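You operate a simulated robot arm through the tools that you are given. There is no shell and no other tool.

You run a simulated two-armed robot. Do the job below in one go: nothing can be reset, and whatever is moved stays where it is left.

TASK
Clear the drier of cap No. 72, then wash cap No. 57 and seat it there.
Fine: No. 72 goes in the short white tray; dunk No. 57 clean in the pot and swing the lid shut after.

Only the result counts: the job must be done as asked and must still hold three seconds after the hand-in. Knocking over, shifting, dropping, spilling or breaking anything else fails it. Lids that push on must go on centred and level and be pressed home; caps that screw on are set level and turned clockwise until they are tight.

THE ROBOT
Two 7-joint arms with fingered hands on one trunk that stands fixed in place. Base frame: the origin is at the foot of the trunk, x ahead of it, y to its left, z up. Lengths are in m, angles in rad, forces in N, time in s.
The left shoulder is at [0.07, 0.157, 1.364], the right one opposite. With the tool pointing down near the work surface each hand reaches from about 0.32 to 0.9 m from the base axis, measured 20 degrees to its own side. Payload 5 kg a hand.
The tool frame of a hand sits at the grasp point between the pads (the TCP): z along the fingers, y along the line on which they close. The tips reach 0.031 m beyond it. The gripper opens to 0.156 m; its body begins 0.088 m behind the TCP. The gripper is a hand of 4 fingers: y runs from the thumb to the fingers, the wrist lies at [0, 0, -0.249] in the tool frame, and closing takes about 1.5 s.
Orientation is told as [roll, pitch, yaw] about the base's x, y, z axes, in that order, counted from this pose: with the fingers straight down and closing along the base's y, the tool's x points along the base's -x, its y along +y and its z along -z.

THE INTERFACE
- The arms move only by the tool send_rows. It takes "left_commands", "right_commands" or both (then of equal length, played together; a hand with none holds still); each is a list that holds one entry, the list of rows, each a list of 6 numbers: the shift along the tool's x, y, z in mm, then the turn, a rotation vector about the tool's x, y, z in rad. In form: [[[x, y, z, ax, ay, az], ...]]. A call has 1 to 20 rows; each row shifts and turns the commanded pose from where the row before left it, along the tool's axes as they then stand. "left_grip" and "right_grip" are, for a hand that has rows, the closure, from 0 (fully open) to 1 (shut), set as the call begins (left out, the last holds). Each row takes 0.2 s and may step no farther than 0.05 m and 0.15 rad from the row before; otherwise, or with a gripper value out of range, the whole call is refused. Where a pose cannot be reached the arm comes as near as it can. A force on the tool above 90 N (or 10 N above the force at the start of the call, whichever is more), or a blocked arm, ends the call early, and 0.2 s more pass. The fingers move at their own pace (about 0.108 m/s each) and stop on an object; they squeeze with about 28 N. The grip force told is the motor's: it shows also when the fingers shut on nothing. Time passes only in rows, and 0.2 s behind the last, so rows that do not move let the fingers close. It gives the time, the measured TCP pose, the force on the tool (base axes), the opening and the grip force at its end, in the units of the frame above (readings bear some noise), with the torque about the TCP (base axes, N m) and any sound that the robot's microphone picked up.
- Cameras (640 x 400 px; columns grow to the right, rows downward): "scene" is now at [0.1452, -0.0369, 1.6158]; the picture's right is [-0.44, -0.90, -0.00], its down [-0.48, 0.24, -0.85] and it looks along [0.76, -0.37, -0.53] (base axes); focal length 305 px, centre (320, 200). "left" rides on the left gripper at [-0.072, 0.002, -0.111] in its tool frame; the picture's right is [-0.02, -1.00, 0.00], its down [0.84, -0.02, -0.55] and it looks along [0.54, -0.01, 0.84] (tool axes); focal length 234 px, centre (320, 200). "right" rides on the right gripper at [0.072, 0.002, -0.111] in its tool frame; the picture's right is [-0.02, 1.00, 0.00], its down [-0.84, -0.02, -0.54] and it looks along [-0.54, -0.01, 0.84] (tool axes); focal length 234 px, centre (320, 200). There is no depth. A picture from a camera that has moved, and an enlarged one, comes with that camera's place and axes in the base frame and with its lens. The place of the scene camera against the robot may be out by one fixed shift of up to 0.025 m in any direction.
- grab_frame(camera): a new picture of that camera. It takes no simulated time.
- raise_lower(by): slides the trunk up (or, below 0, down) by that many m; the arms and the scene camera ride with it, the base frame stays. It gives what a move gives, with no picture.
- finger_targets(finger1, finger2, finger3, thumb_bend, hand): sets how far each is bent, from 0 (flat) to 1 (curled in); at 0.3 the hand is open as for a grip, at 0.7 the pads meet at the TCP. One left out holds its place. A second passes; each finger stops where it meets its share of the squeeze, and holds until it gets a number again. A gripper value or a shape takes the hand back. It gives what a move gives, with no picture; readings hold the bend of each and the force on the fingers (four entries, about 0 where the hand has none), thumb and palm.
- preshape(shape, hand): the hand has 4 fingers and takes this shape, open, in about a second: jaw (thumb against the fingers, like two jaws); tri (thumb and two fingers); tip (a fingertip pinch); poke (one finger out to press); point (the index stretched); flat (the hand flat); cup (the hand cupped); fist (a fist). The gripper value then closes the fingers along that shape, each until it touches; the sizes above hold for jaw. It gives what a move gives, with no picture.
- turn_head(pan, tilt): turns the head with the scene camera to pan (to the left, within 1.501 rad either way) and tilt (down, from -0.506 to 1.204), counted from straight ahead of the robot. It gives what a move gives.
- enlarge(camera, box): a new picture of the part [left, top, right, bottom] of that camera's present view, enlarged. It takes no simulated time.
- hand_in(): hands the job in; it is judged then, once.

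Places have to be worked out from the pictures, the camera data and where the tool is seen. Open the grippers and draw the arms clear of the work before you hand the job in, unless the task says otherwise.

The tools are called after ">>>" by a JSON object that holds its "fn" and its "kwargs". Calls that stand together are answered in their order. send_rows: Moves the arms, as the interface text tells. Its arguments: {"type":"object","properties":{"left_commands":{"type":"array","items":{"type":"array","items":{"type":"array","items":{"type":"number"}}}},"left_grip":{"type":"number"},"right_commands":{"type":"array","items":{"type":"array","items":{"type":"array","items":{"type":"number"}}}},"right_grip":{"type":"number"}},"required":[]} The other tools are called the same way: raise_lower (by) moves the trunk up or down; preshape (shape, hand) gives the hand a shape; finger_targets (finger1, finger2, finger3, thumb_bend, hand) moves the fingers one by one; turn_head (pan, tilt) turns the head that bears the scene camera; grab_frame (camera) takes a picture; enlarge (camera, box) takes an enlarged picture of a part of a camera's view; hand_in () hands the job in.

At the start:

```text
time_s: 0.0
left_ee_pos: [0.4503, -0.0486, 1.428]
left_tcp_rot: [0.0, -0.001, 0.0]
left_contact_force: [-0.3, 0.6, 0.6]
left_ft_torque: [0.01, 0.0, 0.01]
left_opening: 0.156
left_gripper_force: 0.0
left_shape: jaw
left_bend: [0.3, 0.3, 0.3, 0.3]
left_finger forces: [0.0, 0.0, 0.0, 0.0, 0.0, 0.1]
right_ee_pos: [0.4333, -0.6064, 1.4351]
right_tcp_rot: [0.001, 0.0, 0.0]
right_contact_force: [0.2, -0.2, -0.5]
right_ft_torque: [0.0, 0.02, 0.0]
right_opening: 0.1558
right_gripper_force: 0.0
right_shape: jaw
right_bend: [0.3, 0.3, 0.3, 0.3]
right_finger forces: [0.0, 0.0, 0.0, 0.0, 0.0, 0.1]
trunk travel left (down, up): [-0.75, 0.19]
head pan, tilt (commanded): [-0.456, 0.562]
```

scene: 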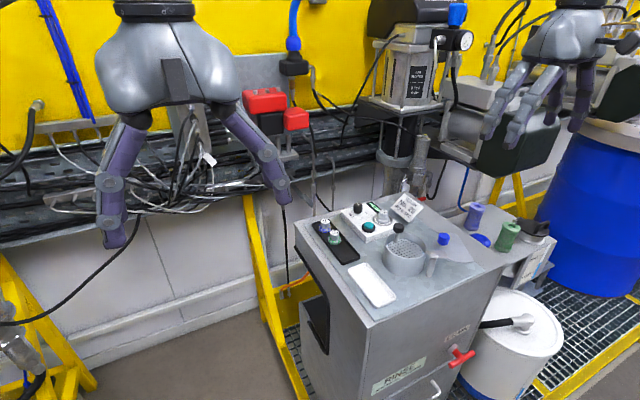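
right: 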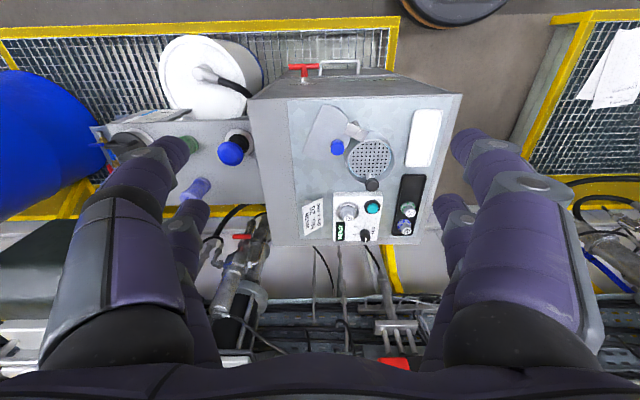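
left: 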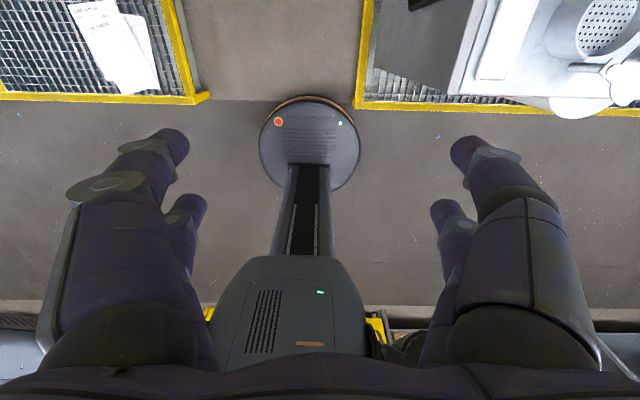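

I start by looking closely at the bench top from the scene camera and the right hand camera.

>>> {"fn": "enlarge", "kwargs": {"camera": "scene", "box": [280, 170, 480, 320]}}

>>> {"fn": "enlarge", "kwargs": {"camera": "right", "box": [240, 60, 480, 260]}}

>>> {"fn": "enlarge", "kwargs": {"camera": "scene", "box": [400, 180, 600, 330]}}

```text
2.67 times, centred on (380, 245) of scene
camera zoom: at [0.1452, -0.0369, 1.6158], right [-0.44, -0.9, 0.0], down [-0.48, 0.24, -0.85], along [0.76, -0.37, -0.53], focal length 812 px, centre (160, 80)
```

zoom: 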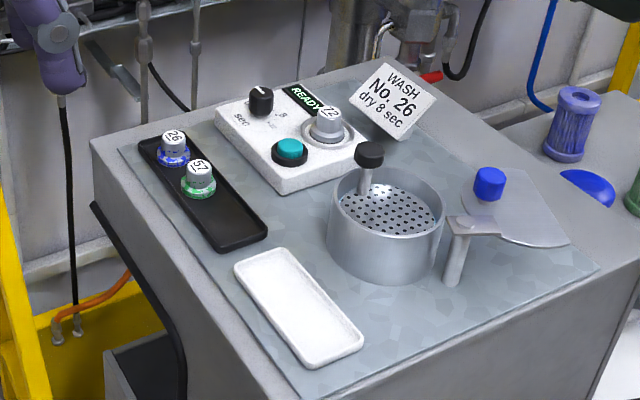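

```text
2.00 times, centred on (360, 160) of right
camera zoom: at [0.3606, -0.6026, 1.546], right [0.02, 1.0, 0.0], down [0.84, -0.02, 0.54], along [0.54, -0.01, -0.84], focal length 468 px, centre (240, 280)
```

zoom: 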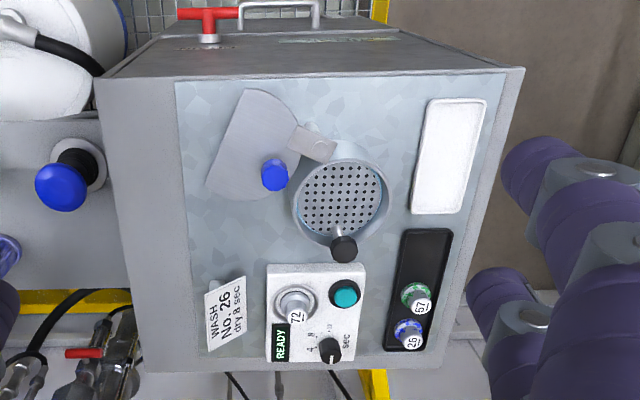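

```text
2.67 times, centred on (500, 255) of scene
camera zoom: at [0.1452, -0.0369, 1.6158], right [-0.44, -0.9, 0.0], down [-0.48, 0.24, -0.85], along [0.76, -0.37, -0.53], focal length 812 px, centre (-160, 53)
```

zoom: 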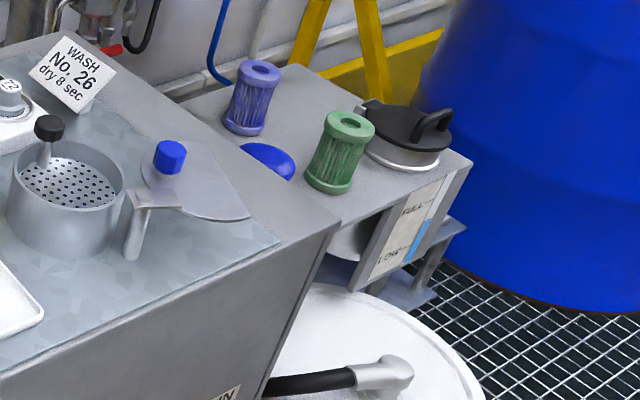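

Rough triangulation puts the bench top near z≈1.04 with caps around x≈0.7, y≈-0.5. I shift the right hand sideways (and the left out of the way) to get a second accurate viewpoint.

>>> {"fn": "send_rows", "kwargs": {"right_commands": [[[0, 50, 0, 0, 0, 0], [0, 50, 0, 0, 0, 0], [0, 50, 0, 0, 0, 0], [0, 0, 0, 0, 0, 0]]], "left_commands": [[[0, 50, 0, 0, 0, 0], [0, 50, 0, 0, 0, 0], [0, 50, 0, 0, 0, 0], [0, 50, 0, 0, 0, 0]]]}}

>>> {"fn": "grab_frame", "kwargs": {"camera": "right"}}

>>> {"fn": "enlarge", "kwargs": {"camera": "right", "box": [160, 40, 400, 240]}}

>>> {"fn": "grab_frame", "kwargs": {"camera": "scene"}}

```text
time_s: 1.0
left_ee_pos: [0.4463, 0.1548, 1.4253]
left_tcp_rot: [-0.004, -0.003, 0.0]
left_contact_force: [-1.4, 0.0, 0.2]
left_ft_torque: [-0.05, -0.06, 0.01]
left_opening: 0.1561
left_gripper_force: 0.0
left_shape: jaw
left_bend: [0.3, 0.3, 0.3, 0.3]
left_finger forces: [0.0, 0.0, 0.0, 0.0, 0.1, 0.0]
right_ee_pos: [0.4303, -0.4531, 1.4354]
right_tcp_rot: [-0.001, -0.003, 0.0]
right_contact_force: [-0.3, 0.5, 0.2]
right_ft_torque: [-0.04, -0.04, 0.02]
right_opening: 0.1557
right_gripper_force: 0.0
right_shape: jaw
right_bend: [0.3, 0.3, 0.3, 0.3]
right_finger forces: [0.0, 0.0, 0.1, 0.0, 0.1, 0.0]
trunk travel left (down, up): [-0.75, 0.19]
head pan, tilt (commanded): [-0.456, 0.562]
```

```text
taken
camera right: at [0.357, -0.4496, 1.5463], right [0.02, 1.0, 0.0], down [0.84, -0.02, 0.55], along [0.55, -0.01, -0.84], focal length 234 px, centre (320, 200)
```

right: 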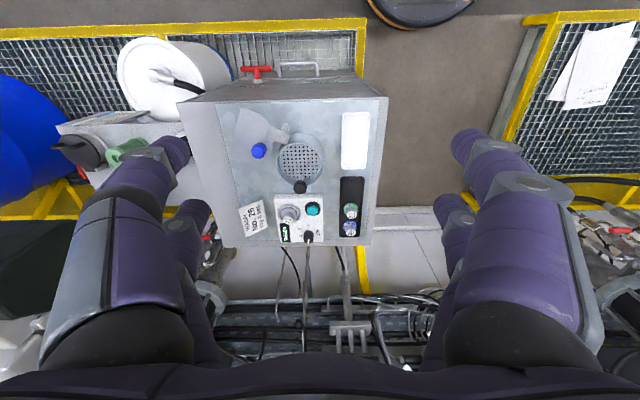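

```text
2.00 times, centred on (280, 140) of right
camera zoom: at [0.357, -0.4496, 1.5463], right [0.02, 1.0, 0.0], down [0.84, -0.02, 0.55], along [0.55, -0.01, -0.84], focal length 468 px, centre (400, 320)
```

zoom: 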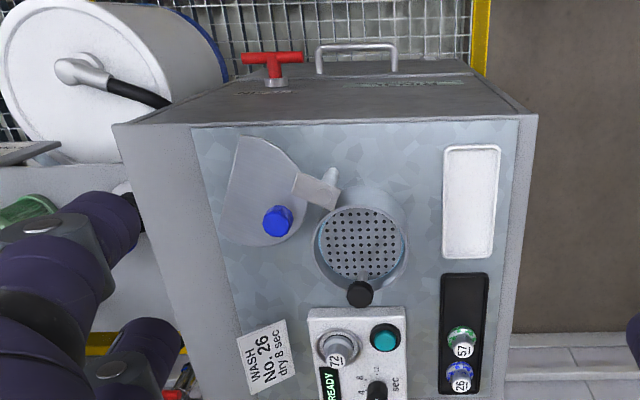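

```text
taken
camera scene: at [0.1434, -0.0336, 1.6161], right [-0.44, -0.9, 0.0], down [-0.48, 0.23, -0.85], along [0.76, -0.37, -0.53], focal length 305 px, centre (320, 200)
```

scene: 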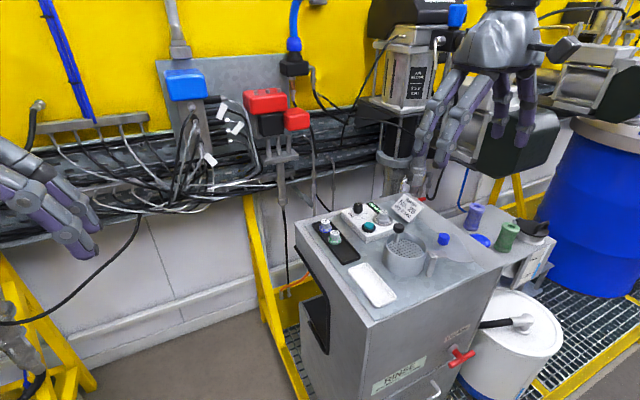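

From the two hand views: pot centre ≈(0.56,-0.495), its knob ≈(0.605,-0.496,1.107), cap 72 ≈(0.72,-0.538,1.04), cap 57 ≈(0.714,-0.376,1.04), white tray ≈(0.53,-0.37). I move the right hand closer (still high) for detailed views.

>>> {"fn": "send_rows", "kwargs": {"right_commands": [[[-33, 0, 36, 0, 0, 0], [-33, 0, 36, 0, 0, 0], [-33, 0, 36, 0, 0, 0], [-33, 0, 36, 0, 0, 0], [-33, 0, 36, 0, 0, 0], [0, 0, 0, 0, 0, 0]]]}}

>>> {"fn": "grab_frame", "kwargs": {"camera": "right"}}

>>> {"fn": "enlarge", "kwargs": {"camera": "right", "box": [200, 100, 440, 250]}}

>>> {"fn": "enlarge", "kwargs": {"camera": "scene", "box": [280, 180, 480, 305]}}

```text
time_s: 2.4
left_ee_pos: [0.4466, 0.1514, 1.4261]
left_tcp_rot: [0.0, -0.002, 0.001]
left_contact_force: [-0.7, 0.3, -0.2]
left_ft_torque: [0.02, 0.01, 0.01]
left_opening: 0.1557
left_gripper_force: 0.1
left_shape: jaw
left_bend: [0.3, 0.3, 0.3, 0.3]
left_finger forces: [0.1, 0.0, 0.1, 0.0, 0.0, 0.0]
right_ee_pos: [0.5976, -0.4559, 1.2566]
right_tcp_rot: [-0.001, -0.001, 0.001]
right_contact_force: [0.0, 0.2, 0.7]
right_ft_torque: [0.0, 0.0, -0.01]
right_opening: 0.1559
right_gripper_force: 0.1
right_shape: jaw
right_bend: [0.3, 0.3, 0.3, 0.3]
right_finger forces: [0.0, 0.0, 0.0, 0.0, 0.0, 0.1]
trunk travel left (down, up): [-0.75, 0.19]
head pan, tilt (commanded): [-0.456, 0.562]
```

```text
taken
camera right: at [0.5241, -0.4524, 1.3674], right [0.02, 1.0, 0.0], down [0.84, -0.02, 0.55], along [0.55, -0.01, -0.84], focal length 234 px, centre (320, 200)
```

right: 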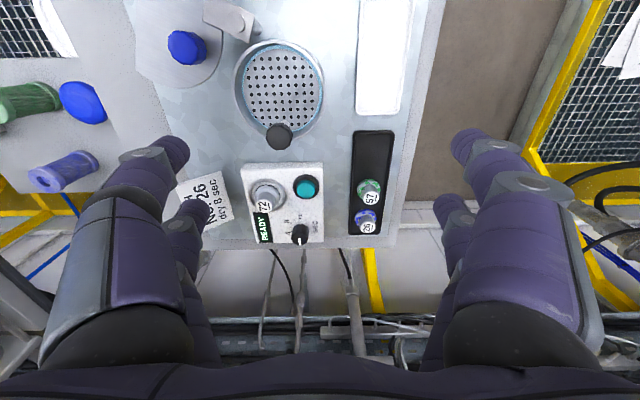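

```text
2.67 times, centred on (320, 175) of right
camera zoom: at [0.5241, -0.4524, 1.3674], right [0.02, 1.0, 0.0], down [0.84, -0.02, 0.55], along [0.55, -0.01, -0.84], focal length 624 px, centre (320, 267)
```

zoom: 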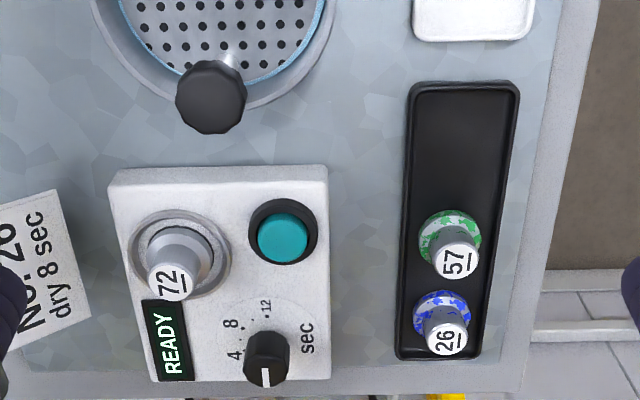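

```text
3.20 times, centred on (380, 242) of scene
camera zoom: at [0.1435, -0.0363, 1.616], right [-0.44, -0.9, 0.0], down [-0.48, 0.23, -0.85], along [0.76, -0.37, -0.53], focal length 975 px, centre (128, 64)
```

zoom: 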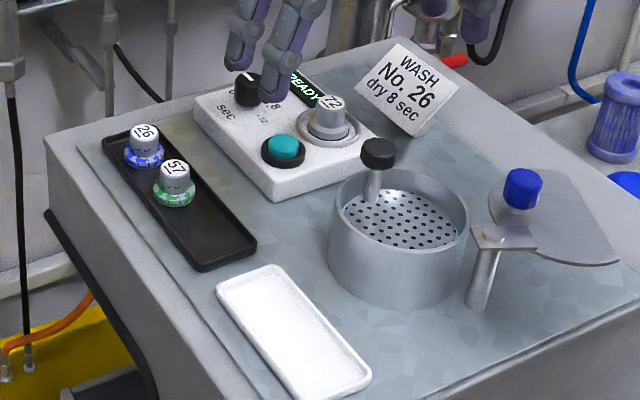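

The drier nest holds 72, 57 sits next to 26 in the black tray. The fingers are bulky, so I test the fingertip-pinch shape on the right hand high above the bench and look at it.

>>> {"fn": "preshape", "kwargs": {"hand": "right", "shape": "tip"}}

>>> {"fn": "grab_frame", "kwargs": {"camera": "right"}}

>>> {"fn": "grab_frame", "kwargs": {"camera": "scene"}}

```text
time_s: 3.3
left_ee_pos: [0.4483, 0.1513, 1.4242]
left_tcp_rot: [0.0, 0.0, 0.001]
left_contact_force: [0.0, 0.2, -0.1]
left_ft_torque: [0.0, 0.05, 0.02]
left_opening: 0.1557
left_gripper_force: 0.0
left_shape: jaw
left_bend: [0.3, 0.3, 0.3, 0.3]
left_finger forces: [0.0, 0.1, 0.0, 0.1, 0.0, 0.0]
right_ee_pos: [0.5989, -0.4559, 1.2554]
right_tcp_rot: [0.0, 0.002, -0.001]
right_contact_force: [0.8, 0.0, 0.3]
right_ft_torque: [-0.03, 0.02, -0.02]
right_opening: 0.1563
right_gripper_force: 0.0
right_shape: tip
right_bend: [0.3, 0.3, 0.3, 0.3]
right_finger forces: [0.0, 0.1, 0.0, 0.0, 0.0, 0.1]
trunk travel left (down, up): [-0.75, 0.19]
head pan, tilt (commanded): [-0.456, 0.562]
```

```text
taken
camera right: at [0.5254, -0.4529, 1.3666], right [0.02, 1.0, 0.0], down [0.84, -0.02, 0.54], along [0.54, -0.01, -0.84], focal length 234 px, centre (320, 200)
```

right: 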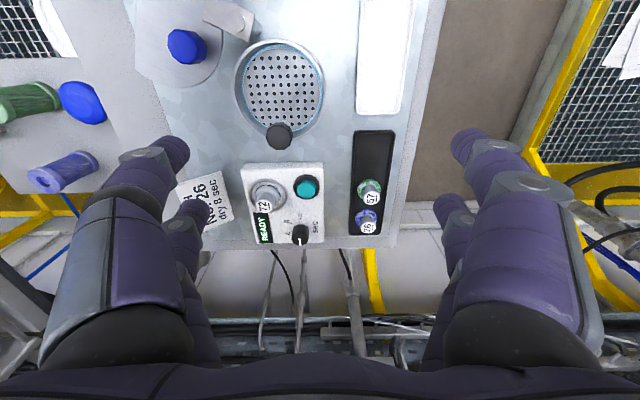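

```text
taken
camera scene: at [0.1456, -0.0368, 1.6158], right [-0.44, -0.9, 0.0], down [-0.48, 0.24, -0.85], along [0.76, -0.37, -0.53], focal length 305 px, centre (320, 200)
```

scene: 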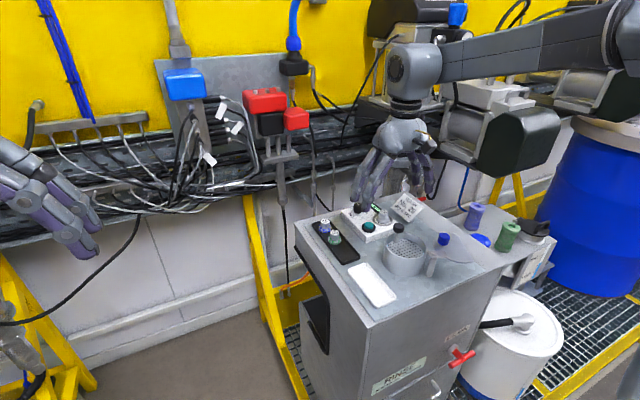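

The tip shape looks the same when open, so I close it in free air to see where and how the tips meet.

>>> {"fn": "send_rows", "kwargs": {"right_commands": [[[0, 0, 0, 0, 0, 0], [0, 0, 0, 0, 0, 0], [0, 0, 0, 0, 0, 0], [0, 0, 0, 0, 0, 0], [0, 0, 0, 0, 0, 0], [0, 0, 0, 0, 0, 0], [0, 0, 0, 0, 0, 0], [0, 0, 0, 0, 0, 0]]], "right_grip": 0.85}}

>>> {"fn": "grab_frame", "kwargs": {"camera": "right"}}

>>> {"fn": "enlarge", "kwargs": {"camera": "scene", "box": [320, 100, 480, 220]}}

```text
time_s: 5.1
left_ee_pos: [0.4481, 0.1521, 1.4242]
left_tcp_rot: [0.002, -0.001, 0.003]
left_contact_force: [-0.2, 0.1, 0.2]
left_ft_torque: [0.0, -0.04, 0.0]
left_opening: 0.1557
left_gripper_force: 0.1
left_shape: jaw
left_bend: [0.3, 0.3, 0.3, 0.3]
left_finger forces: [0.0, 0.0, 0.1, 0.1, 0.0, 0.1]
right_ee_pos: [0.5985, -0.4549, 1.2566]
right_tcp_rot: [0.001, 0.001, 0.0]
right_contact_force: [0.3, 0.2, 0.2]
right_ft_torque: [-0.05, 0.0, -0.02]
right_opening: 0.0237
right_gripper_force: 0.1
right_shape: tip
right_bend: [0.73, 0.73, 0.73, 0.7]
right_finger forces: [0.0, 0.0, 0.1, 0.0, 0.0, 0.1]
trunk travel left (down, up): [-0.75, 0.19]
head pan, tilt (commanded): [-0.456, 0.562]
```

```text
taken
camera right: at [0.5251, -0.4528, 1.3668], right [0.02, 1.0, 0.0], down [0.84, -0.02, 0.54], along [0.54, -0.01, -0.84], focal length 234 px, centre (320, 200)
```

right: 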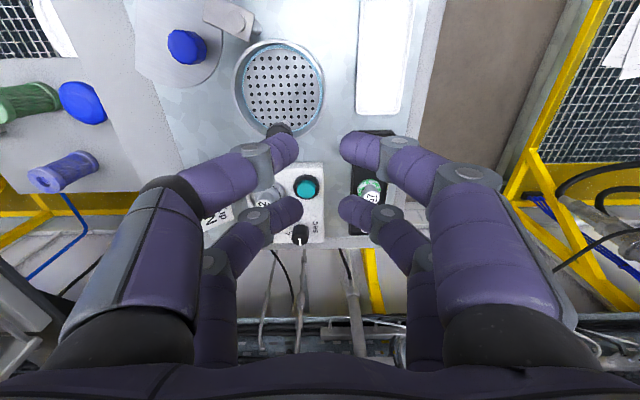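

```text
3.33 times, centred on (400, 160) of scene
camera zoom: at [0.1453, -0.0367, 1.6158], right [-0.44, -0.9, 0.0], down [-0.48, 0.24, -0.85], along [0.76, -0.37, -0.53], focal length 1016 px, centre (53, 333)
```

zoom: 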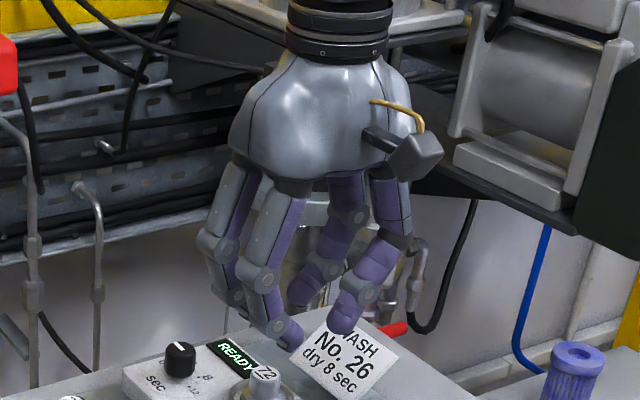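

In "tip" all four fingers close in a 2×2 pattern (about ±24 mm in x). I try "tri" to see whether its fingers converge better on a small knob.

>>> {"fn": "preshape", "kwargs": {"hand": "right", "shape": "tri"}}

>>> {"fn": "grab_frame", "kwargs": {"camera": "right"}}

>>> {"fn": "send_rows", "kwargs": {"right_commands": [[[0, 0, 0, 0, 0, 0], [0, 0, 0, 0, 0, 0], [0, 0, 0, 0, 0, 0], [0, 0, 0, 0, 0, 0], [0, 0, 0, 0, 0, 0], [0, 0, 0, 0, 0, 0], [0, 0, 0, 0, 0, 0], [0, 0, 0, 0, 0, 0]]], "right_grip": 0.85}}

>>> {"fn": "grab_frame", "kwargs": {"camera": "right"}}

>>> {"fn": "enlarge", "kwargs": {"camera": "scene", "box": [320, 100, 480, 220]}}

```text
time_s: 6.0
left_ee_pos: [0.4476, 0.1516, 1.424]
left_tcp_rot: [-0.001, 0.0, 0.002]
left_contact_force: [-0.9, -0.2, 0.0]
left_ft_torque: [0.02, -0.01, 0.02]
left_opening: 0.156
left_gripper_force: 0.1
left_shape: jaw
left_bend: [0.3, 0.3, 0.3, 0.3]
left_finger forces: [0.0, 0.0, 0.0, 0.0, 0.0, 0.1]
right_ee_pos: [0.5979, -0.4557, 1.2561]
right_tcp_rot: [0.0, 0.001, 0.0]
right_contact_force: [-0.1, -0.3, 0.0]
right_ft_torque: [-0.01, 0.0, 0.02]
right_opening: 0.156
right_gripper_force: 0.0
right_shape: tri
right_bend: [0.3, 0.3, 0.3, 0.3]
right_finger forces: [0.0, 0.0, 0.0, 0.0, 0.0, 0.0]
trunk travel left (down, up): [-0.75, 0.19]
head pan, tilt (commanded): [-0.456, 0.562]
```

```text
taken
camera right: at [0.5251, -0.4528, 1.3668], right [0.02, 1.0, 0.0], down [0.84, -0.02, 0.54], along [0.54, -0.01, -0.84], focal length 234 px, centre (320, 200)
```

right: 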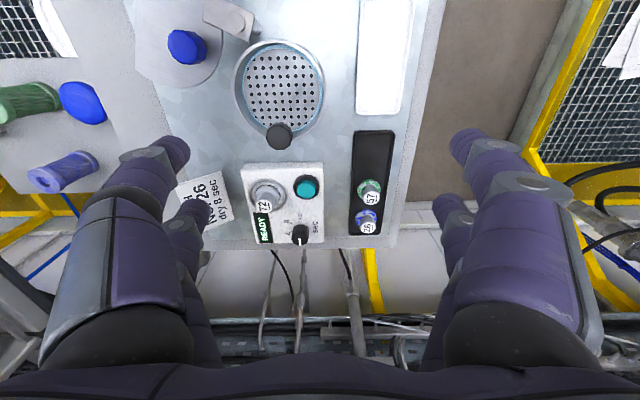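

```text
time_s: 7.8
left_ee_pos: [0.4474, 0.1528, 1.4265]
left_tcp_rot: [0.0, 0.0, 0.002]
left_contact_force: [0.1, -0.7, -0.3]
left_ft_torque: [0.03, 0.03, -0.01]
left_opening: 0.1557
left_gripper_force: 0.0
left_shape: jaw
left_bend: [0.3, 0.3, 0.3, 0.3]
left_finger forces: [0.0, 0.1, 0.0, 0.1, 0.1, 0.1]
right_ee_pos: [0.5979, -0.4546, 1.256]
right_tcp_rot: [0.002, 0.0, 0.0]
right_contact_force: [0.7, -0.7, 0.0]
right_ft_torque: [0.01, 0.0, 0.04]
right_opening: 0.0239
right_gripper_force: 0.1
right_shape: tri
right_bend: [0.73, 0.73, 0.73, 0.7]
right_finger forces: [0.0, 0.0, 0.0, 0.1, 0.0, 0.0]
trunk travel left (down, up): [-0.75, 0.19]
head pan, tilt (commanded): [-0.456, 0.562]
```

```text
taken
camera right: at [0.5251, -0.4528, 1.3668], right [0.02, 1.0, 0.0], down [0.84, -0.02, 0.54], along [0.54, -0.01, -0.84], focal length 234 px, centre (320, 200)
```

right: 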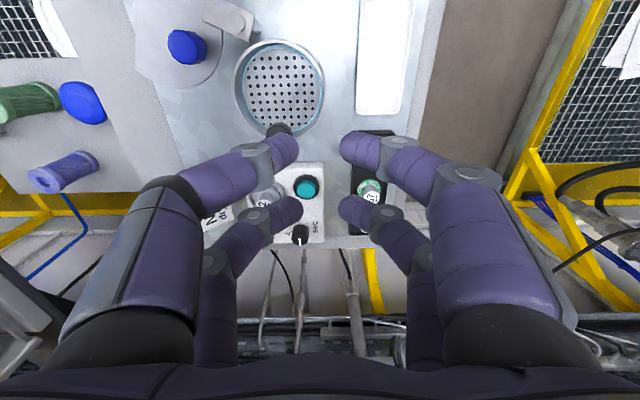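

```text
3.33 times, centred on (400, 160) of scene
camera zoom: at [0.1453, -0.0367, 1.6158], right [-0.44, -0.9, 0.0], down [-0.48, 0.24, -0.85], along [0.76, -0.37, -0.53], focal length 1016 px, centre (53, 333)
```

zoom: 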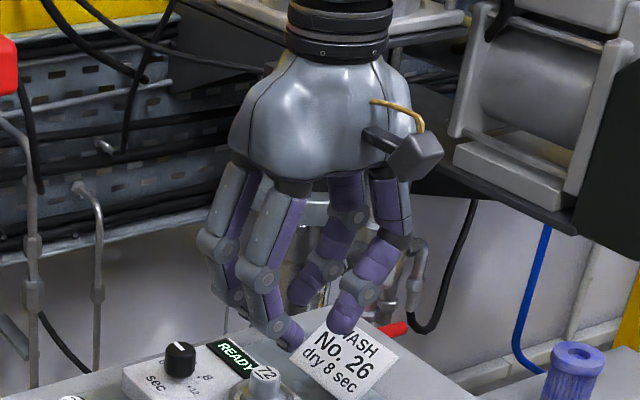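

"tri" is identical here, so I map individual fingers: open finger1 flat and see which one moves.

>>> {"fn": "finger_targets", "kwargs": {"hand": "right", "finger1": 0.0}}

>>> {"fn": "grab_frame", "kwargs": {"camera": "right"}}

>>> {"fn": "finger_targets", "kwargs": {"hand": "right", "finger3": 0.0}}

>>> {"fn": "grab_frame", "kwargs": {"camera": "right"}}

```text
time_s: 8.8
left_ee_pos: [0.4489, 0.1525, 1.4255]
left_tcp_rot: [0.0, 0.001, 0.0]
left_contact_force: [0.1, 0.7, -0.4]
left_ft_torque: [0.02, 0.0, 0.03]
left_opening: 0.1558
left_gripper_force: 0.1
left_shape: jaw
left_bend: [0.3, 0.3, 0.3, 0.3]
left_finger forces: [0.1, 0.0, 0.0, 0.1, 0.0, 0.1]
right_ee_pos: [0.5978, -0.4553, 1.2562]
right_tcp_rot: [0.0, -0.001, 0.0]
right_contact_force: [0.2, 0.9, 0.1]
right_ft_torque: [-0.03, -0.01, -0.01]
right_opening: 0.1303
right_gripper_force: 0.0
right_shape: fingers
right_bend: [0.0, 0.73, 0.73, 0.7]
right_finger forces: [0.0, 0.0, 0.1, 0.0, 0.0, 0.0]
trunk travel left (down, up): [-0.75, 0.19]
head pan, tilt (commanded): [-0.456, 0.562]
```

```text
taken
camera right: at [0.5251, -0.4528, 1.3668], right [0.02, 1.0, 0.0], down [0.84, -0.02, 0.54], along [0.54, -0.01, -0.84], focal length 234 px, centre (320, 200)
```

right: 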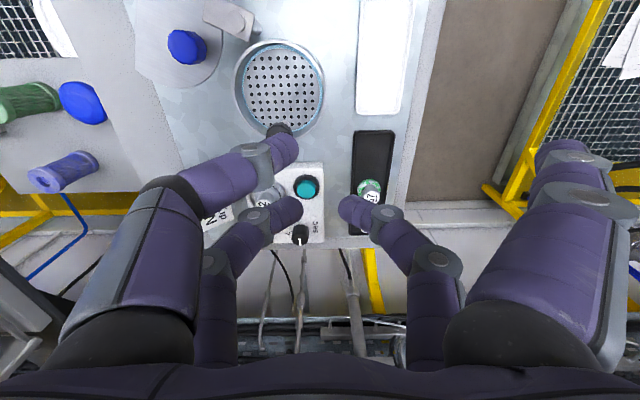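

```text
time_s: 9.8
left_ee_pos: [0.4489, 0.152, 1.4257]
left_tcp_rot: [0.0, 0.001, 0.002]
left_contact_force: [-0.2, 0.2, 0.2]
left_ft_torque: [0.0, -0.01, 0.01]
left_opening: 0.1561
left_gripper_force: 0.1
left_shape: jaw
left_bend: [0.3, 0.3, 0.3, 0.3]
left_finger forces: [0.0, 0.0, 0.1, 0.1, 0.0, 0.0]
right_ee_pos: [0.5988, -0.4549, 1.2545]
right_tcp_rot: [0.0, 0.0, 0.0]
right_contact_force: [0.0, 0.3, -0.2]
right_ft_torque: [0.03, 0.0, -0.01]
right_opening: 0.1303
right_gripper_force: 0.1
right_shape: fingers
right_bend: [0.0, 0.73, 0.0, 0.7]
right_finger forces: [0.0, 0.1, 0.1, 0.1, 0.0, 0.0]
trunk travel left (down, up): [-0.75, 0.19]
head pan, tilt (commanded): [-0.456, 0.562]
```

```text
taken
camera right: at [0.5251, -0.4528, 1.3668], right [0.02, 1.0, 0.0], down [0.84, -0.02, 0.54], along [0.54, -0.01, -0.84], focal length 234 px, centre (320, 200)
```

right: 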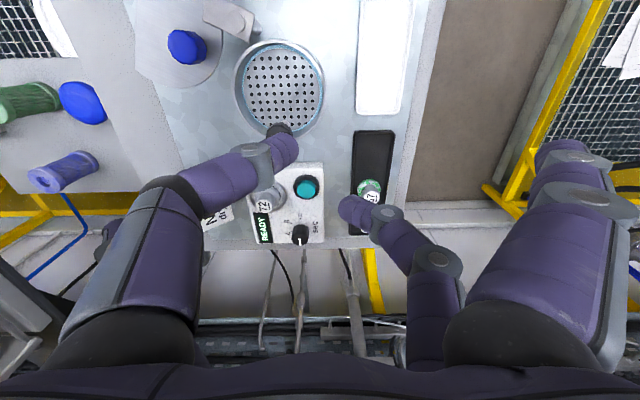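

Mapping: finger1 = +y near the camera, finger2 = +y far, finger3 = −y far, thumb = −y near. I open the hand again and take strongly enlarged views for precise triangulation.

>>> {"fn": "preshape", "kwargs": {"hand": "right", "shape": "jaw"}}

>>> {"fn": "enlarge", "kwargs": {"camera": "right", "box": [230, 150, 330, 250]}}

>>> {"fn": "enlarge", "kwargs": {"camera": "right", "box": [320, 120, 420, 250]}}

>>> {"fn": "enlarge", "kwargs": {"camera": "right", "box": [130, 0, 330, 150]}}

>>> {"fn": "enlarge", "kwargs": {"camera": "right", "box": [320, 0, 450, 130]}}

```text
time_s: 10.7
left_ee_pos: [0.4488, 0.1513, 1.4259]
left_tcp_rot: [-0.001, -0.001, 0.001]
left_contact_force: [1.1, -0.1, -0.5]
left_ft_torque: [0.03, -0.02, 0.02]
left_opening: 0.1559
left_gripper_force: 0.1
left_shape: jaw
left_bend: [0.3, 0.3, 0.3, 0.3]
left_finger forces: [0.1, 0.0, 0.0, 0.0, 0.1, 0.1]
right_ee_pos: [0.5984, -0.4554, 1.2563]
right_tcp_rot: [0.001, 0.0, 0.0]
right_contact_force: [-0.3, 0.1, 0.0]
right_ft_torque: [0.02, 0.0, 0.01]
right_opening: 0.1561
right_gripper_force: 0.1
right_shape: jaw
right_bend: [0.3, 0.3, 0.3, 0.3]
right_finger forces: [0.0, 0.0, 0.0, 0.0, 0.1, 0.0]
trunk travel left (down, up): [-0.75, 0.19]
head pan, tilt (commanded): [-0.456, 0.562]
```

```text
4.00 times, centred on (280, 200) of right
camera zoom: at [0.5251, -0.4528, 1.3668], right [0.02, 1.0, 0.0], down [0.84, -0.02, 0.54], along [0.54, -0.01, -0.84], focal length 937 px, centre (480, 200)
```

zoom: 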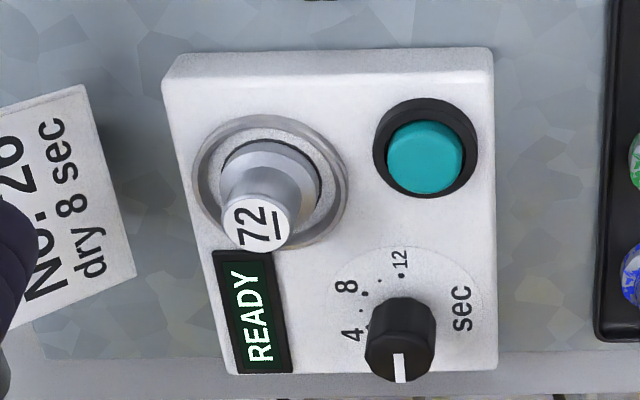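

```text
3.08 times, centred on (370, 185) of right
camera zoom: at [0.5251, -0.4528, 1.3668], right [0.02, 1.0, 0.0], down [0.84, -0.02, 0.54], along [0.54, -0.01, -0.84], focal length 720 px, centre (166, 246)
```

zoom: 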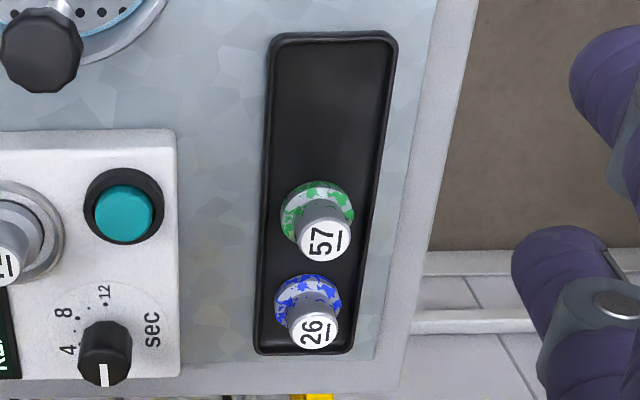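

```text
2.67 times, centred on (230, 75) of right
camera zoom: at [0.5251, -0.4528, 1.3668], right [0.02, 1.0, 0.0], down [0.84, -0.02, 0.54], along [0.54, -0.01, -0.84], focal length 624 px, centre (560, 533)
```

zoom: 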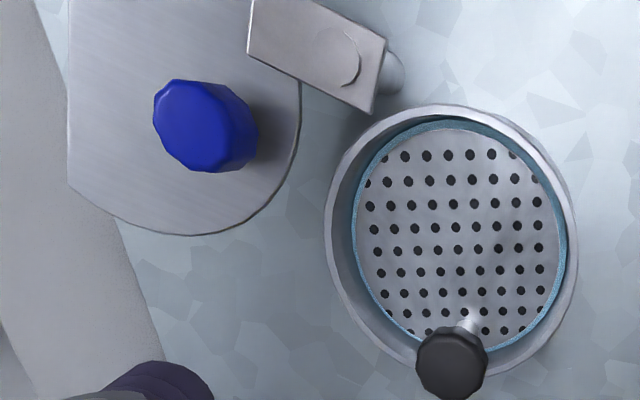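

```text
3.08 times, centred on (385, 65) of right
camera zoom: at [0.5251, -0.4528, 1.3668], right [0.02, 1.0, 0.0], down [0.84, -0.02, 0.54], along [0.54, -0.01, -0.84], focal length 720 px, centre (120, 615)
```

zoom: 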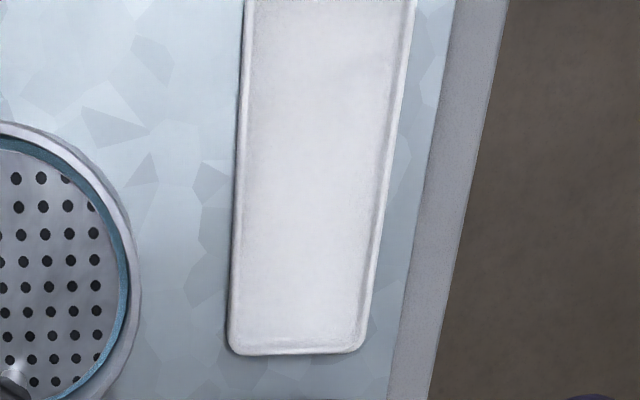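

Now a second viewpoint with a 0.10 m sideways baseline for triangulation.

>>> {"fn": "send_rows", "kwargs": {"right_commands": [[[0, -40, 0, 0, 0, 0], [0, -40, 0, 0, 0, 0], [0, -40, 0, 0, 0, 0], [0, 0, 0, 0, 0, 0], [0, 0, 0, 0, 0, 0]]]}}

>>> {"fn": "enlarge", "kwargs": {"camera": "right", "box": [310, 150, 410, 250]}}

>>> {"fn": "enlarge", "kwargs": {"camera": "right", "box": [390, 120, 490, 250]}}

>>> {"fn": "enlarge", "kwargs": {"camera": "right", "box": [230, 0, 430, 150]}}

>>> {"fn": "enlarge", "kwargs": {"camera": "right", "box": [400, 0, 530, 130]}}

>>> {"fn": "grab_frame", "kwargs": {"camera": "right"}}

```text
time_s: 11.9
left_ee_pos: [0.4491, 0.1522, 1.4249]
left_tcp_rot: [0.0, -0.001, 0.002]
left_contact_force: [0.0, -0.4, -0.6]
left_ft_torque: [-0.03, 0.0, 0.04]
left_opening: 0.1558
left_gripper_force: 0.0
left_shape: jaw
left_bend: [0.3, 0.3, 0.3, 0.3]
left_finger forces: [0.0, 0.0, 0.0, 0.1, 0.0, 0.0]
right_ee_pos: [0.5975, -0.5754, 1.2583]
right_tcp_rot: [0.0, 0.0, 0.0]
right_contact_force: [-1.2, 0.3, -0.4]
right_ft_torque: [-0.01, 0.01, -0.01]
right_opening: 0.1561
right_gripper_force: 0.0
right_shape: jaw
right_bend: [0.3, 0.3, 0.3, 0.3]
right_finger forces: [0.1, 0.1, 0.1, 0.0, 0.0, 0.1]
trunk travel left (down, up): [-0.75, 0.19]
head pan, tilt (commanded): [-0.456, 0.562]
```

```text
4.00 times, centred on (360, 200) of right
camera zoom: at [0.5242, -0.5726, 1.3673], right [0.02, 1.0, 0.0], down [0.84, -0.02, 0.54], along [0.54, -0.01, -0.84], focal length 937 px, centre (160, 200)
```

zoom: 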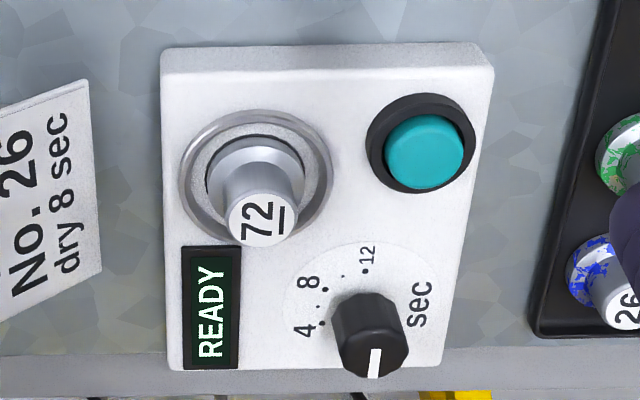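

```text
3.08 times, centred on (440, 185) of right
camera zoom: at [0.5242, -0.5726, 1.3673], right [0.02, 1.0, 0.0], down [0.84, -0.02, 0.54], along [0.54, -0.01, -0.84], focal length 720 px, centre (-49, 246)
```

zoom: 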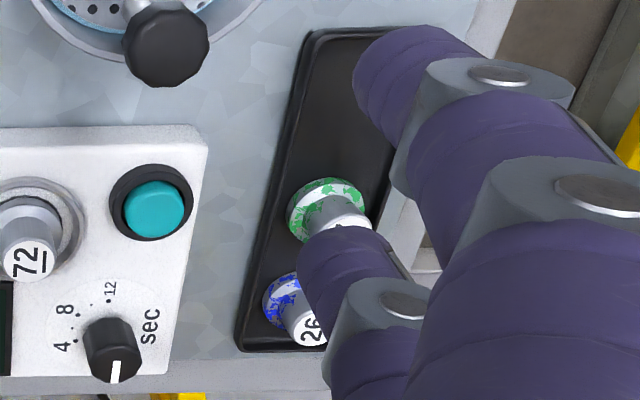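

```text
2.67 times, centred on (330, 75) of right
camera zoom: at [0.5242, -0.5726, 1.3673], right [0.02, 1.0, 0.0], down [0.84, -0.02, 0.54], along [0.54, -0.01, -0.84], focal length 624 px, centre (293, 533)
```

zoom: 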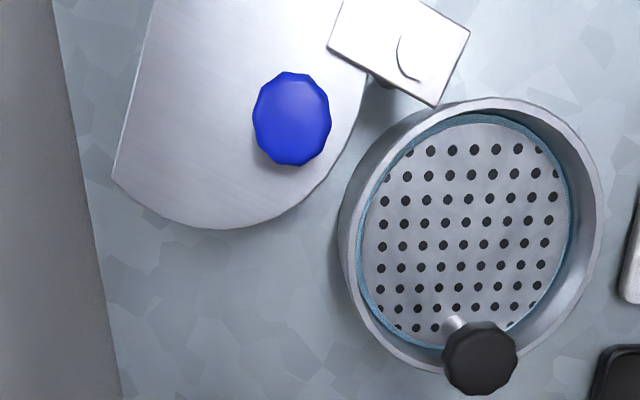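

```text
3.08 times, centred on (465, 65) of right
camera zoom: at [0.5242, -0.5726, 1.3673], right [0.02, 1.0, 0.0], down [0.84, -0.02, 0.54], along [0.54, -0.01, -0.84], focal length 720 px, centre (-126, 615)
```

zoom: 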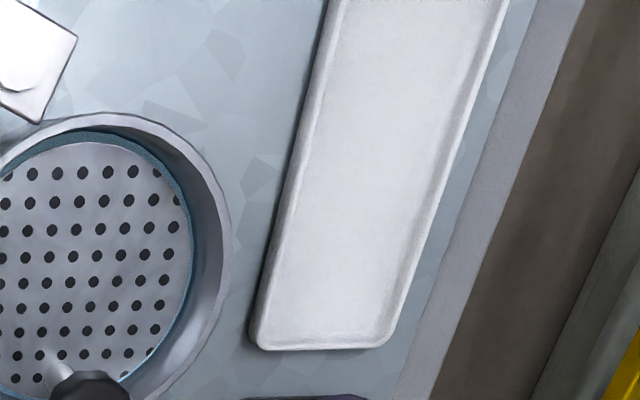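

```text
taken
camera right: at [0.5242, -0.5726, 1.3673], right [0.02, 1.0, 0.0], down [0.84, -0.02, 0.54], along [0.54, -0.01, -0.84], focal length 234 px, centre (320, 200)
```

right: 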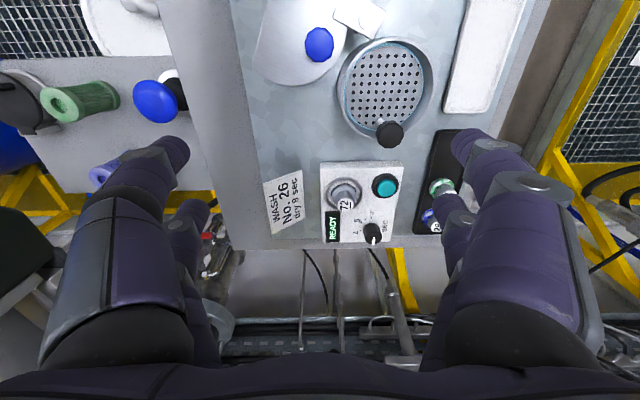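

Triangulation gives: nest ring z≈1.0545 at (0.717,-0.539) with cap 72's top at ≈1.081; 57 at (0.720,-0.377), flange z≈1.037; 26 at (0.775,-0.377); pot plate centre (0.564,-0.498) z≈1.068, rim ≈1.088; plate knob (0.604,-0.498,1.117); lid knob (0.522,-0.573,1.113). I back the hand off a bit to see the whole lid and white tray.

>>> {"fn": "send_rows", "kwargs": {"right_commands": [[[45, 0, 0, 0, 0, 0], [45, 0, 0, 0, 0, 0], [45, 0, 0, 0, 0, 0], [0, 0, 0, 0, 0, 0], [0, 0, 0, 0, 0, 0]]]}}

>>> {"fn": "enlarge", "kwargs": {"camera": "right", "box": [220, 50, 460, 210]}}

>>> {"fn": "enlarge", "kwargs": {"camera": "scene", "box": [380, 200, 500, 290]}}

```text
time_s: 13.1
left_ee_pos: [0.4474, 0.1518, 1.425]
left_tcp_rot: [0.001, -0.001, 0.0]
left_contact_force: [0.0, -0.3, 0.7]
left_ft_torque: [0.0, -0.02, 0.03]
left_opening: 0.1561
left_gripper_force: 0.1
left_shape: jaw
left_bend: [0.3, 0.3, 0.3, 0.3]
left_finger forces: [0.1, 0.1, 0.0, 0.0, 0.0, 0.0]
right_ee_pos: [0.4641, -0.572, 1.2532]
right_tcp_rot: [0.001, 0.0, 0.0]
right_contact_force: [-0.3, 0.3, -0.7]
right_ft_torque: [-0.02, 0.02, 0.02]
right_opening: 0.1562
right_gripper_force: 0.1
right_shape: jaw
right_bend: [0.3, 0.3, 0.3, 0.3]
right_finger forces: [0.0, 0.0, 0.1, 0.0, 0.0, 0.0]
trunk travel left (down, up): [-0.75, 0.19]
head pan, tilt (commanded): [-0.456, 0.562]
```

```text
2.50 times, centred on (340, 130) of right
camera zoom: at [0.3909, -0.57, 1.3643], right [0.02, 1.0, 0.0], down [0.84, -0.02, 0.54], along [0.54, -0.01, -0.84], focal length 585 px, centre (270, 375)
```

zoom: 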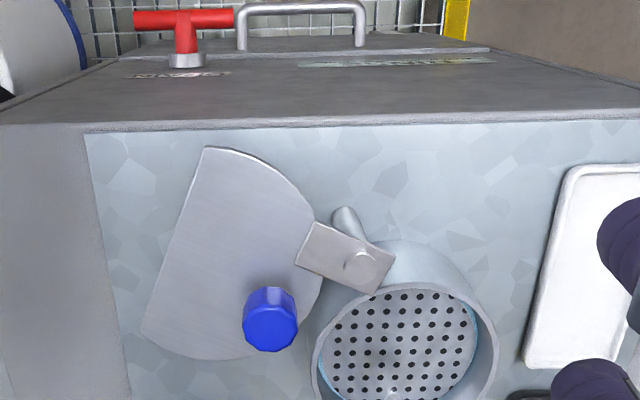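

```text
4.44 times, centred on (440, 245) of scene
camera zoom: at [0.1457, -0.037, 1.6158], right [-0.44, -0.9, 0.0], down [-0.48, 0.24, -0.85], along [0.76, -0.37, -0.53], focal length 1354 px, centre (-213, 0)
```

zoom: 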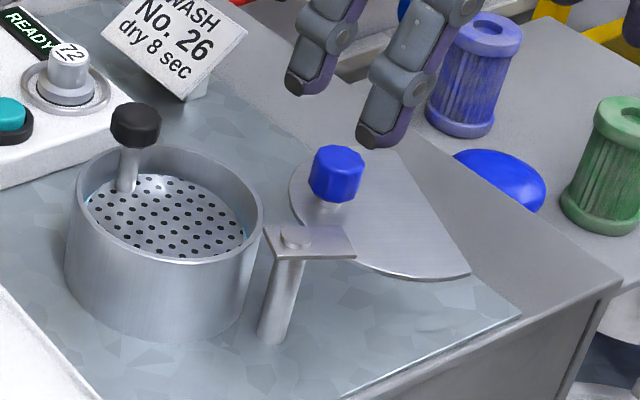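

The lid is a disc with a cut edge, pivoting at ≈(0.5015,-0.529). Now I check how the idle finger pair (finger1 + thumb) looks fully curled, and close finger2/finger3 partly as the pinching pair.

>>> {"fn": "finger_targets", "kwargs": {"hand": "right", "finger1": 1.0, "thumb_bend": 1.0, "finger2": 0.6, "finger3": 0.6}}

>>> {"fn": "grab_frame", "kwargs": {"camera": "right"}}

>>> {"fn": "enlarge", "kwargs": {"camera": "scene", "box": [400, 60, 560, 180]}}

```text
time_s: 14.1
left_ee_pos: [0.4488, 0.1514, 1.4252]
left_tcp_rot: [0.001, 0.001, 0.001]
left_contact_force: [-1.0, 0.1, -0.9]
left_ft_torque: [0.01, -0.01, -0.05]
left_opening: 0.1557
left_gripper_force: 0.0
left_shape: jaw
left_bend: [0.3, 0.3, 0.3, 0.3]
left_finger forces: [0.1, 0.2, 0.1, 0.0, 0.1, 0.0]
right_ee_pos: [0.4632, -0.5734, 1.2545]
right_tcp_rot: [-0.002, 0.0, 0.0]
right_contact_force: [0.6, -0.3, -0.2]
right_ft_torque: [-0.05, 0.02, 0.01]
right_opening: 0.0107
right_gripper_force: 0.1
right_shape: fingers
right_bend: [0.95, 0.6, 0.6, 1.0]
right_finger forces: [0.0, 0.0, 0.0, 0.1, 0.0, 0.0]
trunk travel left (down, up): [-0.75, 0.19]
head pan, tilt (commanded): [-0.456, 0.562]
```

```text
taken
camera right: at [0.3909, -0.5698, 1.3646], right [0.02, 1.0, 0.0], down [0.84, -0.02, 0.54], along [0.54, -0.01, -0.84], focal length 234 px, centre (320, 200)
```

right: 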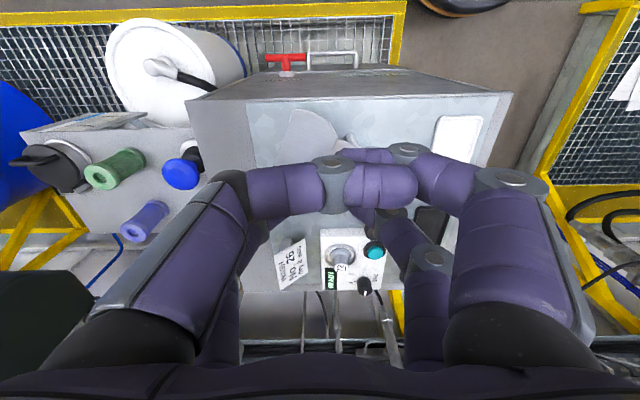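

```text
3.33 times, centred on (480, 120) of scene
camera zoom: at [0.1454, -0.0367, 1.6158], right [-0.44, -0.9, 0.0], down [-0.48, 0.24, -0.85], along [0.76, -0.37, -0.53], focal length 1016 px, centre (-213, 467)
```

zoom: 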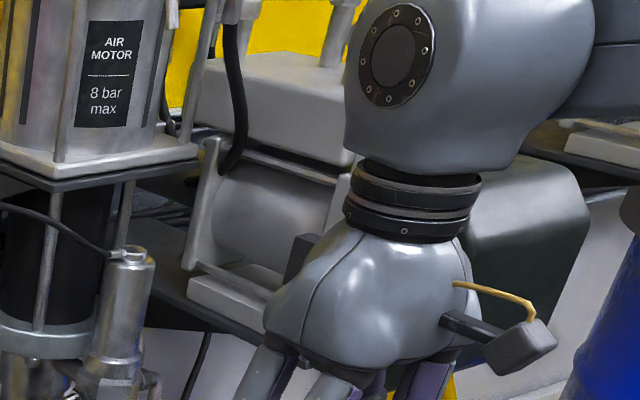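

Curled idle fingers retract well (about 17 mm above the TCP), so I'll pinch with the near pair (finger1+thumb) and keep finger2/finger3 curled. I set that shape and yaw the right hand +90° in place, well above everything.

>>> {"fn": "finger_targets", "kwargs": {"hand": "right", "finger1": 0.6, "thumb_bend": 0.6, "finger2": 1.0, "finger3": 1.0}}

>>> {"fn": "send_rows", "kwargs": {"right_commands": [[[0, 0, 0, 0, 0, -0.1309], [0, 0, 0, 0, 0, -0.1309], [0, 0, 0, 0, 0, -0.1309], [0, 0, 0, 0, 0, -0.1309], [0, 0, 0, 0, 0, -0.1309], [0, 0, 0, 0, 0, -0.1309], [0, 0, 0, 0, 0, -0.1309], [0, 0, 0, 0, 0, -0.1309], [0, 0, 0, 0, 0, -0.1309], [0, 0, 0, 0, 0, -0.1309], [0, 0, 0, 0, 0, -0.1309], [0, 0, 0, 0, 0, -0.1309], [0, 0, 0, 0, 0, 0]]]}}

>>> {"fn": "grab_frame", "kwargs": {"camera": "right"}}

>>> {"fn": "grab_frame", "kwargs": {"camera": "scene"}}

```text
time_s: 15.1
left_ee_pos: [0.4474, 0.1514, 1.4256]
left_tcp_rot: [0.001, 0.0, 0.002]
left_contact_force: [1.0, 0.7, 0.0]
left_ft_torque: [0.0, 0.0, 0.01]
left_opening: 0.1562
left_gripper_force: 0.1
left_shape: jaw
left_bend: [0.3, 0.3, 0.3, 0.3]
left_finger forces: [0.1, 0.1, 0.0, 0.0, 0.0, 0.0]
right_ee_pos: [0.4633, -0.5731, 1.2537]
right_tcp_rot: [-0.001, 0.0, 0.0]
right_contact_force: [0.1, -0.1, 0.1]
right_ft_torque: [0.01, -0.01, -0.04]
right_opening: 0.0409
right_gripper_force: 0.1
right_shape: fingers
right_bend: [0.6, 0.73, 0.73, 0.6]
right_finger forces: [0.1, 0.1, 0.0, 0.0, 0.0, 0.0]
trunk travel left (down, up): [-0.75, 0.19]
head pan, tilt (commanded): [-0.456, 0.562]
```

```text
time_s: 17.9
left_ee_pos: [0.4478, 0.1514, 1.4255]
left_tcp_rot: [0.0, 0.001, 0.0]
left_contact_force: [0.0, 0.6, -0.4]
left_ft_torque: [0.01, 0.0, -0.03]
left_opening: 0.1557
left_gripper_force: 0.1
left_shape: jaw
left_bend: [0.3, 0.3, 0.3, 0.3]
left_finger forces: [0.0, 0.1, 0.1, 0.0, 0.1, 0.1]
right_ee_pos: [0.4651, -0.5747, 1.2555]
right_tcp_rot: [-0.001, 0.0, 1.572]
right_contact_force: [-0.3, 0.7, -0.3]
right_ft_torque: [0.0, -0.01, -0.02]
right_opening: 0.0409
right_gripper_force: 0.0
right_shape: fingers
right_bend: [0.6, 0.73, 0.73, 0.6]
right_finger forces: [0.0, 0.0, 0.0, 0.0, 0.0, 0.0]
trunk travel left (down, up): [-0.75, 0.19]
head pan, tilt (commanded): [-0.456, 0.562]
```

```text
taken
camera right: at [0.4615, -0.6463, 1.3667], right [-1.0, 0.02, 0.0], down [0.02, 0.84, 0.54], along [0.01, 0.54, -0.84], focal length 234 px, centre (320, 200)
```

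right: 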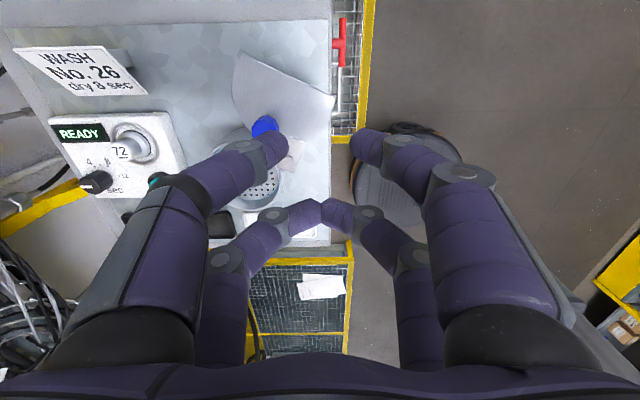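

```text
taken
camera scene: at [0.1452, -0.0367, 1.6158], right [-0.44, -0.9, 0.0], down [-0.48, 0.24, -0.85], along [0.76, -0.37, -0.53], focal length 305 px, centre (320, 200)
```

scene: 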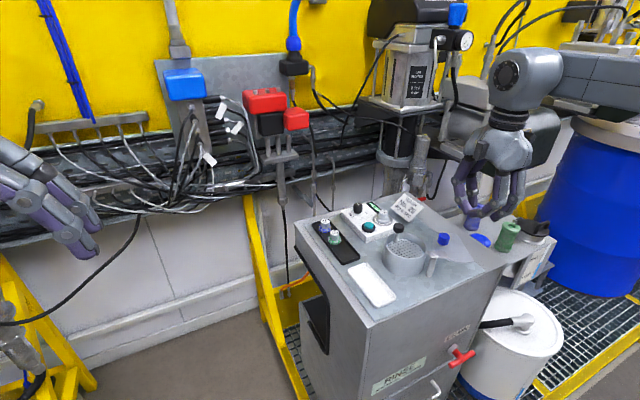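

Yaw +90° is reachable, but finger2/finger3 met tip to tip at 0.73. I open finger2 first, curl finger3, then curl finger2.

>>> {"fn": "finger_targets", "kwargs": {"hand": "right", "finger2": 0.3, "finger3": 1.0}}

>>> {"fn": "finger_targets", "kwargs": {"hand": "right", "finger2": 1.0}}

>>> {"fn": "grab_frame", "kwargs": {"camera": "right"}}

```text
time_s: 18.9
left_ee_pos: [0.4481, 0.1515, 1.4252]
left_tcp_rot: [0.001, -0.001, 0.003]
left_contact_force: [-0.4, 0.2, 0.6]
left_ft_torque: [0.04, 0.01, -0.02]
left_opening: 0.1558
left_gripper_force: 0.0
left_shape: jaw
left_bend: [0.3, 0.3, 0.3, 0.3]
left_finger forces: [0.1, 0.1, 0.0, 0.0, 0.0, 0.1]
right_ee_pos: [0.463, -0.575, 1.2559]
right_tcp_rot: [0.0, 0.0, 1.571]
right_contact_force: [0.6, 0.0, 0.4]
right_ft_torque: [-0.03, -0.01, 0.01]
right_opening: 0.0411
right_gripper_force: 0.1
right_shape: fingers
right_bend: [0.6, 0.3, 1.0, 0.6]
right_finger forces: [0.0, 0.1, 0.1, 0.0, 0.1, 0.0]
trunk travel left (down, up): [-0.75, 0.19]
head pan, tilt (commanded): [-0.456, 0.562]
```

```text
time_s: 19.9
left_ee_pos: [0.4483, 0.151, 1.424]
left_tcp_rot: [0.0, 0.0, 0.0]
left_contact_force: [-0.3, -0.4, 0.2]
left_ft_torque: [0.02, 0.03, 0.01]
left_opening: 0.1561
left_gripper_force: 0.1
left_shape: jaw
left_bend: [0.3, 0.3, 0.3, 0.3]
left_finger forces: [0.0, 0.1, 0.0, 0.1, 0.0, 0.0]
right_ee_pos: [0.4644, -0.576, 1.256]
right_tcp_rot: [-0.001, 0.0, 1.571]
right_contact_force: [0.0, -0.2, -0.4]
right_ft_torque: [0.02, 0.0, -0.01]
right_opening: 0.0412
right_gripper_force: 0.0
right_shape: fingers
right_bend: [0.6, 0.87, 1.0, 0.6]
right_finger forces: [0.1, 0.0, 0.1, 0.1, 0.1, 0.1]
trunk travel left (down, up): [-0.75, 0.19]
head pan, tilt (commanded): [-0.456, 0.562]
```

```text
taken
camera right: at [0.4613, -0.6463, 1.3666], right [-1.0, 0.02, 0.0], down [0.02, 0.84, 0.54], along [0.01, 0.54, -0.84], focal length 234 px, centre (320, 200)
```

right: 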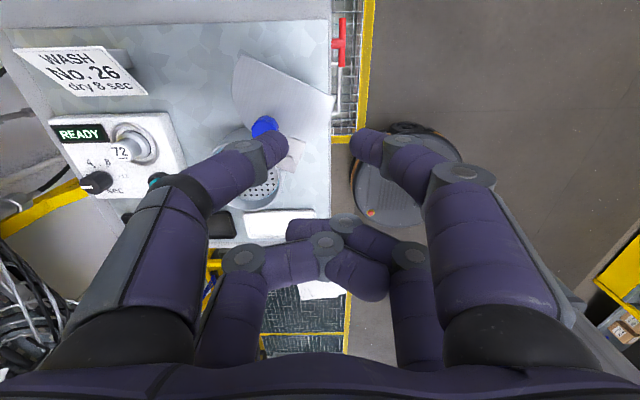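

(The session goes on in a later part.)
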